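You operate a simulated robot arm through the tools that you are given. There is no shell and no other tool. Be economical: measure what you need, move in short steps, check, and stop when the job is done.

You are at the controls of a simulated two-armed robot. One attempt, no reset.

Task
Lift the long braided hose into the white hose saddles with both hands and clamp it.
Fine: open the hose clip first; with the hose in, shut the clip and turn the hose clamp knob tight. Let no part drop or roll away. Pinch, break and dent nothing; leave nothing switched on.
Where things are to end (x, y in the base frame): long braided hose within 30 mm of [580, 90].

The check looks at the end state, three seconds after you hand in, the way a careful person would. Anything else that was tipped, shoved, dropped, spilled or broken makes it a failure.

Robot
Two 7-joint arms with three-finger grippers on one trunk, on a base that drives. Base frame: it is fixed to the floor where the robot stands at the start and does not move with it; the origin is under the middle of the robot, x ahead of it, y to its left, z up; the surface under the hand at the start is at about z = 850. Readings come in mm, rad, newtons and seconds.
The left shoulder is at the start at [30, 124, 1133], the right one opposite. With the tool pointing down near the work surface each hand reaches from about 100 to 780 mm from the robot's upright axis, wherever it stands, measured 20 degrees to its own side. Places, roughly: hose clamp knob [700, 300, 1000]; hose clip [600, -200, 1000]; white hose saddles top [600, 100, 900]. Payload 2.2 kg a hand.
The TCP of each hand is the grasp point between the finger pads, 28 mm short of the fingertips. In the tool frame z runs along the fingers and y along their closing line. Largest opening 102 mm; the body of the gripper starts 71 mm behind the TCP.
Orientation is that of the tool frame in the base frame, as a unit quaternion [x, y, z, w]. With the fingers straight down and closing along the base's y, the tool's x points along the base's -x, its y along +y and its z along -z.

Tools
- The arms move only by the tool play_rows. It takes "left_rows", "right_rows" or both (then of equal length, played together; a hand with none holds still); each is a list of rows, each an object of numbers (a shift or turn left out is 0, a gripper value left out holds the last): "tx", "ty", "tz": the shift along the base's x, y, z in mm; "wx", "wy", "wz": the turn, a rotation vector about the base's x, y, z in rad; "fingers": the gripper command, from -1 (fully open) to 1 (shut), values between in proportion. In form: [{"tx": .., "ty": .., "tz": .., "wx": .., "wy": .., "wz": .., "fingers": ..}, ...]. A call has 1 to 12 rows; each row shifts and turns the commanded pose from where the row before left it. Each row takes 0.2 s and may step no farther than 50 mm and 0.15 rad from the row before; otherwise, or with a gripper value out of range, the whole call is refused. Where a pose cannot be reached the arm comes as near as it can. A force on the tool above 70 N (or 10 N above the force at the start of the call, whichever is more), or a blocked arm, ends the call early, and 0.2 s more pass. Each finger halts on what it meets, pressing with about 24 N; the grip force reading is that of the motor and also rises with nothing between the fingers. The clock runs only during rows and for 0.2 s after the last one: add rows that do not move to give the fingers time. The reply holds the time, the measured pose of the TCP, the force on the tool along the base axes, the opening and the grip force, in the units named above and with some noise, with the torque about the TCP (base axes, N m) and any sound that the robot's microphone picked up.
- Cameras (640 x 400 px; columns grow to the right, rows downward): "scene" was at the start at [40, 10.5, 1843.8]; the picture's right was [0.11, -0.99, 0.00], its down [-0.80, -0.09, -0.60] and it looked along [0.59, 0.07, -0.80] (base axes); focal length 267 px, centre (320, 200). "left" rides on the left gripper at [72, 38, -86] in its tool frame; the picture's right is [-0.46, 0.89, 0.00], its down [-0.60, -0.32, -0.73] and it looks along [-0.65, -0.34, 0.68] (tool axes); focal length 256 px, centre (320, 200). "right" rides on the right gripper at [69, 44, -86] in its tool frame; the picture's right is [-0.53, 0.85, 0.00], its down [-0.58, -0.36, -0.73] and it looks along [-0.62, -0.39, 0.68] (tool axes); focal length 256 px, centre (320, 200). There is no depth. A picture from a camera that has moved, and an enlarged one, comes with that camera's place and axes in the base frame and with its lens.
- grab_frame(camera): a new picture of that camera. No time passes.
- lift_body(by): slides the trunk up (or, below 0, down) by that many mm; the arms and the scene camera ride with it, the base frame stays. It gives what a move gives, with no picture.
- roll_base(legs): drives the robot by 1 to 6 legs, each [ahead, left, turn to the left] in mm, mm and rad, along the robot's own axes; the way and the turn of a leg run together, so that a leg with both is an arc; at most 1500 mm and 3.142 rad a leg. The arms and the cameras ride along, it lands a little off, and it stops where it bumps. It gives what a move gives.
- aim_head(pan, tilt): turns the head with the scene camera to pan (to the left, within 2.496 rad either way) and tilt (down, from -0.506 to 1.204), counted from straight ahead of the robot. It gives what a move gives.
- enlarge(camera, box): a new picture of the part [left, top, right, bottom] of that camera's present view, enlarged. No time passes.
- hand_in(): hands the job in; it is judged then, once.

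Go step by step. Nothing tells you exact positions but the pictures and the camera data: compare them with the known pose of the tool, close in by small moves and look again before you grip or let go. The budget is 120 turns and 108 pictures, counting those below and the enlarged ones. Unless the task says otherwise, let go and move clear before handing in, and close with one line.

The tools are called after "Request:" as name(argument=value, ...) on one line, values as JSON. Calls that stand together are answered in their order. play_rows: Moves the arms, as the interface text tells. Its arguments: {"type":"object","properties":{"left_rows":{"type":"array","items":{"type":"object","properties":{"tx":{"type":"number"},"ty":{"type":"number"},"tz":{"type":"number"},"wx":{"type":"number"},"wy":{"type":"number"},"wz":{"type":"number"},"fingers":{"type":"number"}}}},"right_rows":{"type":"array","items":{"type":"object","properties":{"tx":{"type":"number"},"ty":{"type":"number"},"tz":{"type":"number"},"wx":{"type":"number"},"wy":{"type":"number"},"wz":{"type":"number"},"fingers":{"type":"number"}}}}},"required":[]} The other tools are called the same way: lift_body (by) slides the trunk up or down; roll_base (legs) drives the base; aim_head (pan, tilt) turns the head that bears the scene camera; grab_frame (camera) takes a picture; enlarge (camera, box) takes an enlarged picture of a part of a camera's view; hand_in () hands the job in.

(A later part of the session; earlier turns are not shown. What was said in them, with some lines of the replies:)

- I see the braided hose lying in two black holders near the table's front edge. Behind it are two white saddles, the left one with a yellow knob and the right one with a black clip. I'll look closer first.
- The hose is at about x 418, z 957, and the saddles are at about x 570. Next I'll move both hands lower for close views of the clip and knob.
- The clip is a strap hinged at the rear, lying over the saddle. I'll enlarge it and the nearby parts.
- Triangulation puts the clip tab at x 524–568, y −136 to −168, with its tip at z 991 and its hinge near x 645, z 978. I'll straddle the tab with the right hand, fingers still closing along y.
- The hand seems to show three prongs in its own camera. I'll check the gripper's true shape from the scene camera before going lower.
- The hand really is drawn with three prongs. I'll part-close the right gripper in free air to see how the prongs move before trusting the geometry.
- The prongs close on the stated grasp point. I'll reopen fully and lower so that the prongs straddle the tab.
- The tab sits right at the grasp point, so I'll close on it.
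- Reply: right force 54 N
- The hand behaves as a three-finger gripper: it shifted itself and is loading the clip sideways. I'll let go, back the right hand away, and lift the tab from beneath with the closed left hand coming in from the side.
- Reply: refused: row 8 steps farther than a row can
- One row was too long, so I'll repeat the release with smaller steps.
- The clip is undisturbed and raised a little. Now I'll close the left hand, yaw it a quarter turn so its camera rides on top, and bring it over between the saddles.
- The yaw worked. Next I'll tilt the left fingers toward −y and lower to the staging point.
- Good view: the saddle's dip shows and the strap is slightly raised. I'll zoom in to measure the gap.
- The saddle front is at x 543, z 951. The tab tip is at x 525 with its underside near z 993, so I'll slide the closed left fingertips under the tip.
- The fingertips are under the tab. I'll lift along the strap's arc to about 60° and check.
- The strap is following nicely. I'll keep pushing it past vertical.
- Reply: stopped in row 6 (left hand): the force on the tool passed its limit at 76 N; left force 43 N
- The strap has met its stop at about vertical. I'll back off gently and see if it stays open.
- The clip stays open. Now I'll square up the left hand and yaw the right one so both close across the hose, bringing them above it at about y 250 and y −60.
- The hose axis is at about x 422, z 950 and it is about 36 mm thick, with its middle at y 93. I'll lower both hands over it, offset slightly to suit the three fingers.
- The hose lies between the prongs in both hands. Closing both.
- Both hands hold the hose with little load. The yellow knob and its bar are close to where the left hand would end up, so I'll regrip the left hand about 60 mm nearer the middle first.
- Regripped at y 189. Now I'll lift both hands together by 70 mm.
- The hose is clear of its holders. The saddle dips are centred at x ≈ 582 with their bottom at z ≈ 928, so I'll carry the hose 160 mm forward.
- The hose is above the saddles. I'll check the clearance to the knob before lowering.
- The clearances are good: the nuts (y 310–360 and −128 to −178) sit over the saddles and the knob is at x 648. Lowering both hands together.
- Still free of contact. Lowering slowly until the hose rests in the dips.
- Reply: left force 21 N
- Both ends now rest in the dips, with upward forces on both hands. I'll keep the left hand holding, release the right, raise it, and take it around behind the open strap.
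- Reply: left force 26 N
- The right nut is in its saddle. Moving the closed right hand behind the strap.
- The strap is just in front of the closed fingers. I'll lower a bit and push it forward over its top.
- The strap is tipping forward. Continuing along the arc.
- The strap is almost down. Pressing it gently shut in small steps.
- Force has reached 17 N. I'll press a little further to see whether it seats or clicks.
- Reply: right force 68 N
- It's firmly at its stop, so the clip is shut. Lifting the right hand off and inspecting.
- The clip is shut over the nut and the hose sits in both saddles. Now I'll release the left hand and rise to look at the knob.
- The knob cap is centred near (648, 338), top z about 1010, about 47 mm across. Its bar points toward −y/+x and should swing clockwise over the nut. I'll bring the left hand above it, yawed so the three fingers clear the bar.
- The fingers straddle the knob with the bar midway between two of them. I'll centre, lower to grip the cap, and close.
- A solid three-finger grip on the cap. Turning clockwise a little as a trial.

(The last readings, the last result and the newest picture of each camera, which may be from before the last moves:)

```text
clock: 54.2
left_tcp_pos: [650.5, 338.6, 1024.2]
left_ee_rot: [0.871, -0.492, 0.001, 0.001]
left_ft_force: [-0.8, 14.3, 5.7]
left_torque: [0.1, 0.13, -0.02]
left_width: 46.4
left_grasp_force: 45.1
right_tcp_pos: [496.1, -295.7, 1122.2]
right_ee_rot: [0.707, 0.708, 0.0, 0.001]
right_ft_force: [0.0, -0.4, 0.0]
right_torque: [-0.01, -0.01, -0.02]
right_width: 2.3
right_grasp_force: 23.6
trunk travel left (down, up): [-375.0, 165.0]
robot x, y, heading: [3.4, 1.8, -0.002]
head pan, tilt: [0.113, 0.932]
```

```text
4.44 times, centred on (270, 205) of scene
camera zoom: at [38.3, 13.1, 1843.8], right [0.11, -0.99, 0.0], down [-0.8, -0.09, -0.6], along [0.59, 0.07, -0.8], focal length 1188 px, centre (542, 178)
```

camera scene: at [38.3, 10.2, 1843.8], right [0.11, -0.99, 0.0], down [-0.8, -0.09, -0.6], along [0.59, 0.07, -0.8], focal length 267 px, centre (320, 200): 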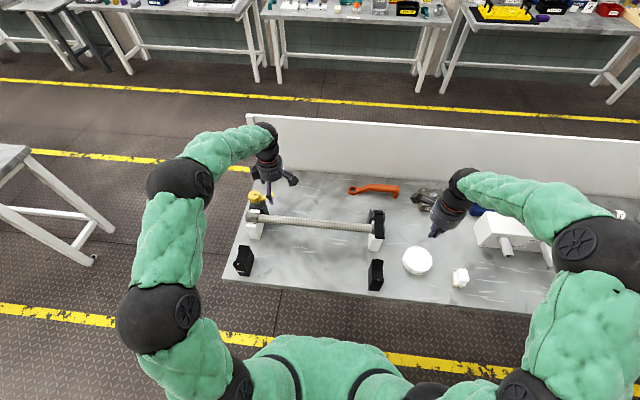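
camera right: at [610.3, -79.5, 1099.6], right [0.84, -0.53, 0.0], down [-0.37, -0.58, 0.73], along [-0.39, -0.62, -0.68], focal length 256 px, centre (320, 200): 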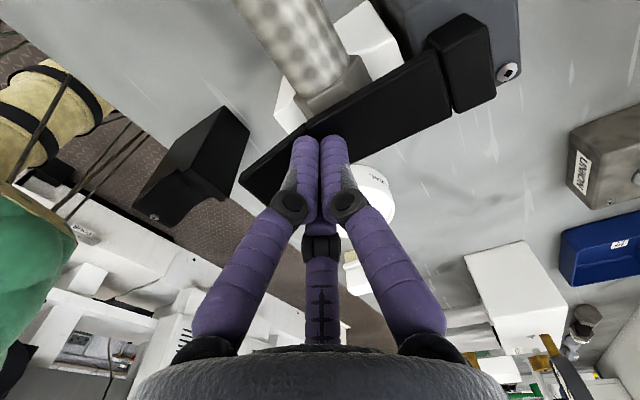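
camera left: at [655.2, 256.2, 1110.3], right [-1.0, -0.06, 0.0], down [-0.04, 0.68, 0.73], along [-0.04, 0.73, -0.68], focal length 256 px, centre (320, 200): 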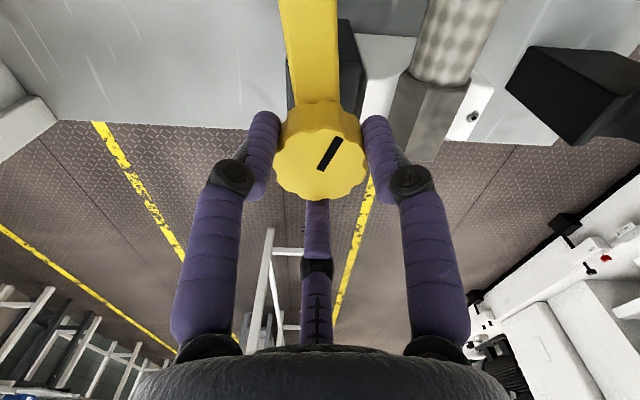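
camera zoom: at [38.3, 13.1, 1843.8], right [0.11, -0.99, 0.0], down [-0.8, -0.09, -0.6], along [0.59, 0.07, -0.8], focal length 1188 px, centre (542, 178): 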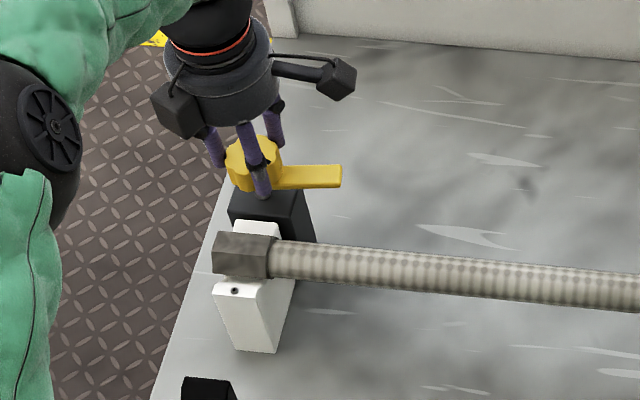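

The knob turns freely with the bar following. Continuing clockwise.

Request:
play_rows(left_rows=[{"wz": -0.12}, {"wz": -0.12}, {"wz": -0.12}, {"wz": -0.12}, {"wz": -0.12}, {"wz": -0.12}, {"wz": -0.12}, {"wz": -0.12}, {}])

Request:
grab_frame(camera="left")

Request:
enlarge(camera="scene", box=[220, 160, 320, 250])

```text
clock: 56.2
left_tcp_pos: [651.1, 338.4, 1024.1]
left_ee_rot: [-0.546, 0.838, -0.001, -0.001]
left_ft_force: [3.8, 18.9, 8.2]
left_torque: [0.41, 0.08, -0.01]
left_width: 46.6
left_grasp_force: 44.4
right_tcp_pos: [494.8, -296.2, 1122.0]
right_ee_rot: [0.706, 0.708, -0.001, 0.0]
right_ft_force: [-0.2, 0.1, -0.7]
right_torque: [0.0, 0.01, -0.01]
right_width: 2.3
right_grasp_force: 24.1
trunk travel left (down, up): [-375.0, 165.0]
robot x, y, heading: [-0.9, -2.6, -0.004]
head pan, tilt: [0.113, 0.932]
```

```text
32 pictures are left
camera left: at [586.7, 287.0, 1110.2], right [-0.62, 0.78, 0.0], down [0.54, 0.42, 0.73], along [0.57, 0.45, -0.68], focal length 256 px, centre (320, 200)
```

left: 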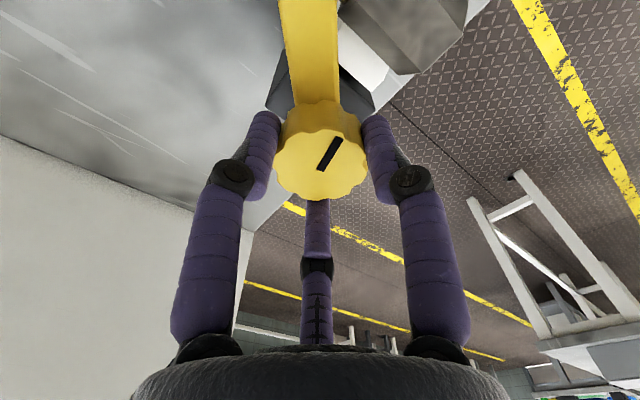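

```text
4.44 times, centred on (270, 205) of scene
camera zoom: at [38.4, 13.5, 1843.8], right [0.11, -0.99, 0.0], down [-0.8, -0.09, -0.6], along [0.59, 0.07, -0.8], focal length 1188 px, centre (542, 178)
```

zoom: 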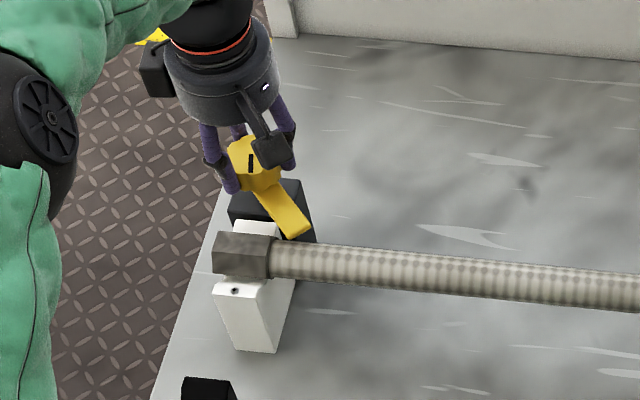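

The bar is about to swing over the nut. Continuing in smaller steps while watching the torque.

Request:
play_rows(left_rows=[{"ty": 1.5, "wz": -0.1}, {"wz": -0.1}, {"wz": -0.1}, {"wz": -0.1}, {"wz": -0.1}, {"wz": -0.1}, {}])

Request:
enlarge(camera="scene", box=[220, 160, 320, 250])

```text
clock: 57.8
left_tcp_pos: [650.4, 337.1, 1024.6]
left_ee_rot: [-0.272, 0.962, 0.0, -0.001]
left_ft_force: [3.6, 9.8, 12.7]
left_torque: [-0.05, 0.17, 0.01]
left_width: 46.5
left_grasp_force: 44.9
right_tcp_pos: [495.3, -295.4, 1122.3]
right_ee_rot: [0.706, 0.708, -0.001, 0.0]
right_ft_force: [-0.7, 0.5, -0.3]
right_torque: [-0.02, 0.0, 0.01]
right_width: 2.0
right_grasp_force: 24.3
trunk travel left (down, up): [-375.0, 165.0]
robot x, y, heading: [-2.6, 1.4, 0.003]
head pan, tilt: [0.113, 0.932]
```

```text
4.44 times, centred on (270, 205) of scene
camera zoom: at [38.0, 11.9, 1843.8], right [0.11, -0.99, 0.0], down [-0.8, -0.09, -0.6], along [0.59, 0.07, -0.8], focal length 1188 px, centre (542, 178)
```

zoom: 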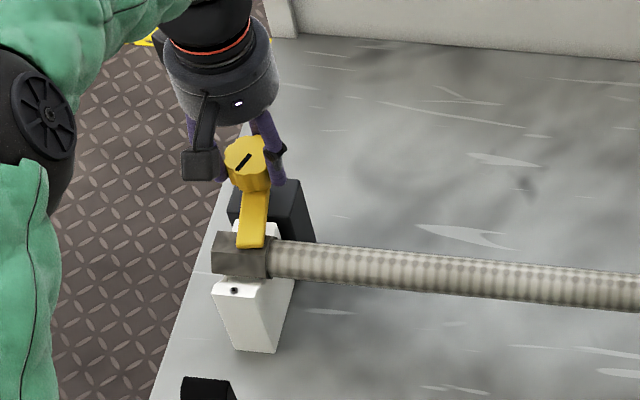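

The bar now lies over the nut but there is no tightening torque yet. Continuing.

Request:
play_rows(left_rows=[{"wz": -0.1}, {"wz": -0.1}, {"wz": -0.1}, {"wz": -0.1}, {}])

Request:
enlarge(camera="scene", box=[220, 160, 320, 250])

Request:
grab_frame(camera="left")

```text
clock: 59.0
left_tcp_pos: [649.8, 338.2, 1022.7]
left_ee_rot: [-0.077, 0.997, 0.0, -0.002]
left_ft_force: [6.0, 5.5, 4.6]
left_torque: [-0.04, -0.45, 1.19]
left_width: 46.6
left_grasp_force: 45.4
right_tcp_pos: [495.5, -295.9, 1121.1]
right_ee_rot: [0.707, 0.707, 0.0, 0.0]
right_ft_force: [0.1, -0.7, 0.5]
right_torque: [0.02, 0.03, -0.01]
right_width: 2.2
right_grasp_force: 24.2
trunk travel left (down, up): [-375.0, 165.0]
robot x, y, heading: [0.0, -1.1, -0.003]
head pan, tilt: [0.113, 0.932]
```

```text
4.44 times, centred on (270, 205) of scene
camera zoom: at [39.3, 11.5, 1843.7], right [0.11, -0.99, 0.0], down [-0.8, -0.09, -0.6], along [0.59, 0.07, -0.8], focal length 1188 px, centre (542, 178)
```

zoom: 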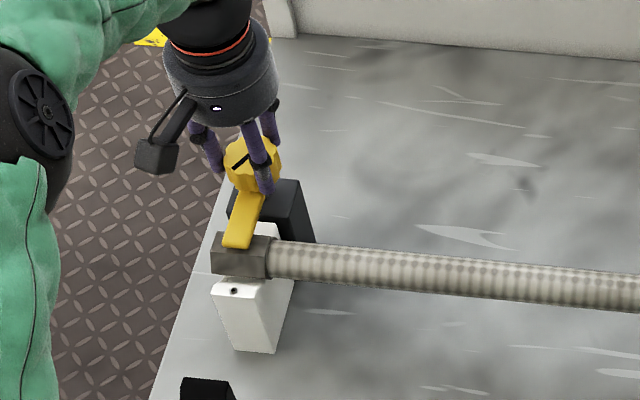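

```text
28 pictures are left
camera left: at [573.7, 363.9, 1109.2], right [0.32, 0.95, 0.0], down [0.65, -0.22, 0.73], along [0.69, -0.24, -0.68], focal length 256 px, centre (320, 200)
```

left: 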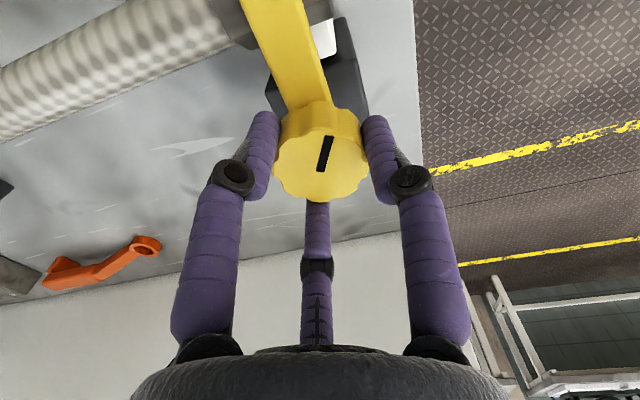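

Torque jumped to 1.2 N m and the knob began slipping in my fingers, so it is at its stop. One more short twist will confirm it.

Request:
play_rows(left_rows=[{"wz": -0.08}, {"wz": -0.08}, {}])

Request:
enlarge(camera="scene", box=[220, 160, 320, 250])

```text
clock: 59.8
left_tcp_pos: [651.6, 337.9, 1023.9]
left_ee_rot: [0.004, 1.0, 0.001, -0.002]
left_ft_force: [5.2, 3.1, 0.9]
left_torque: [-0.08, -0.18, 0.38]
left_width: 47.3
left_grasp_force: 45.1
right_tcp_pos: [495.8, -296.3, 1122.6]
right_ee_rot: [0.707, 0.707, 0.0, 0.0]
right_ft_force: [-0.4, -0.1, -0.5]
right_torque: [0.01, -0.01, 0.01]
right_width: 2.3
right_grasp_force: 24.2
trunk travel left (down, up): [-375.0, 165.0]
robot x, y, heading: [-0.3, -0.2, 0.004]
head pan, tilt: [0.113, 0.932]
```

```text
4.44 times, centred on (270, 205) of scene
camera zoom: at [39.5, 11.4, 1843.8], right [0.11, -0.99, 0.0], down [-0.8, -0.09, -0.6], along [0.59, 0.07, -0.8], focal length 1188 px, centre (542, 178)
```

zoom: 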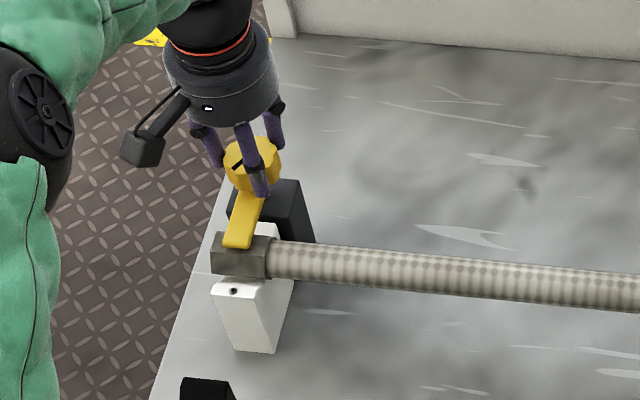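

The bar didn't move, so the knob is tight. I'll open the left hand and lift clear.

Request:
play_rows(left_rows=[{"fingers": -1}, {}, {}, {}, {"tz": 15}, {"tz": 35}, {"tz": 45}, {"tz": 45}, {"tx": -20, "ty": 20}, {"tx": -40, "ty": 20}, {"tx": -40, "ty": 10}, {}], right_rows=[{}, {}, {}, {}, {}, {"tz": 20}, {"tz": 20}, {"tz": 20}, {"tx": -20}, {"tx": -20}, {}, {}])

Request:
grab_frame(camera="scene")

Request:
enlarge(camera="scene", box=[220, 160, 400, 270])

Request:
grab_frame(camera="left")

```text
clock: 62.4
left_tcp_pos: [549.7, 388.3, 1163.4]
left_ee_rot: [0.003, 1.0, 0.001, -0.001]
left_ft_force: [-0.1, -0.2, -0.1]
left_torque: [0.01, 0.03, -0.01]
left_width: 102.0
left_grasp_force: 0.1
right_tcp_pos: [456.6, -298.5, 1181.8]
right_ee_rot: [0.706, 0.708, 0.0, 0.0]
right_ft_force: [1.0, 0.1, 0.5]
right_torque: [0.02, 0.02, 0.01]
right_width: 2.1
right_grasp_force: 23.6
trunk travel left (down, up): [-375.0, 165.0]
robot x, y, heading: [0.3, 1.3, 0.002]
head pan, tilt: [0.113, 0.932]
```

```text
26 pictures are left
camera scene: at [39.7, 10.8, 1843.7], right [0.11, -0.99, 0.0], down [-0.8, -0.09, -0.6], along [0.59, 0.07, -0.8], focal length 267 px, centre (320, 200)
```

scene: 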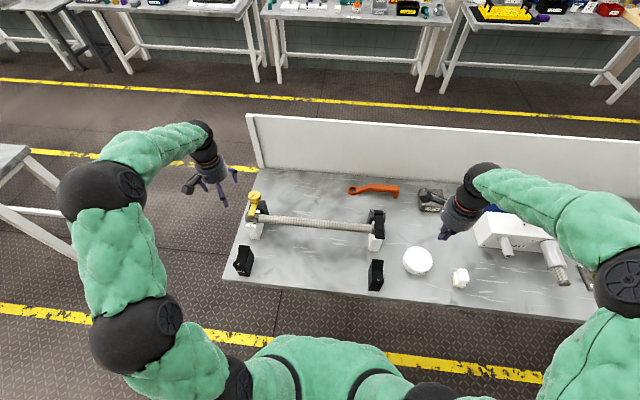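

```text
3.56 times, centred on (310, 215) of scene
camera zoom: at [39.7, 10.8, 1843.7], right [0.11, -0.99, 0.0], down [-0.8, -0.09, -0.6], along [0.59, 0.07, -0.8], focal length 951 px, centre (356, 147)
```

zoom: 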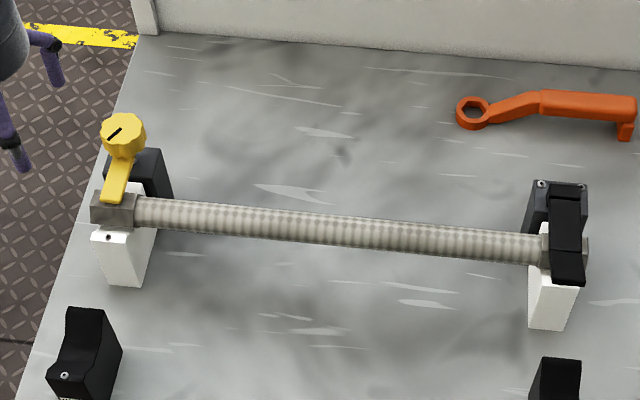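

```text
24 pictures are left
camera left: at [477.5, 425.6, 1248.5], right [0.47, 0.88, 0.0], down [0.6, -0.32, 0.73], along [0.64, -0.34, -0.68], focal length 256 px, centre (320, 200)
```

left: 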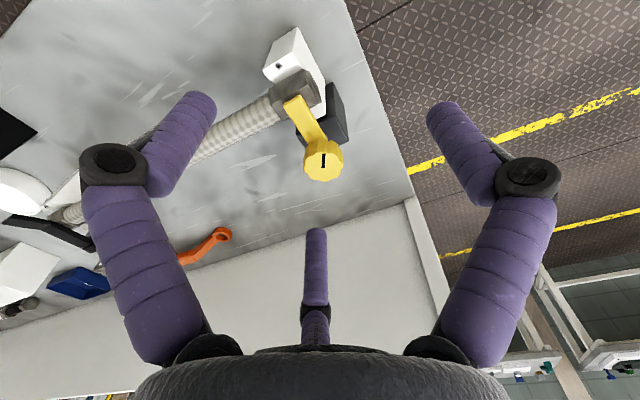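

Everything looks right. The hose is centred near (580, 91), the clip tab is back at its first closed position, the bar is tight on the nut, and both hands are clear.

Request:
hand_in()

```text
The job is handed in.
```

The hose is in both saddles, centred at about (580, 91), with the clip shut and the clamp knob turned clockwise to its stop. I saw nothing else out of place.
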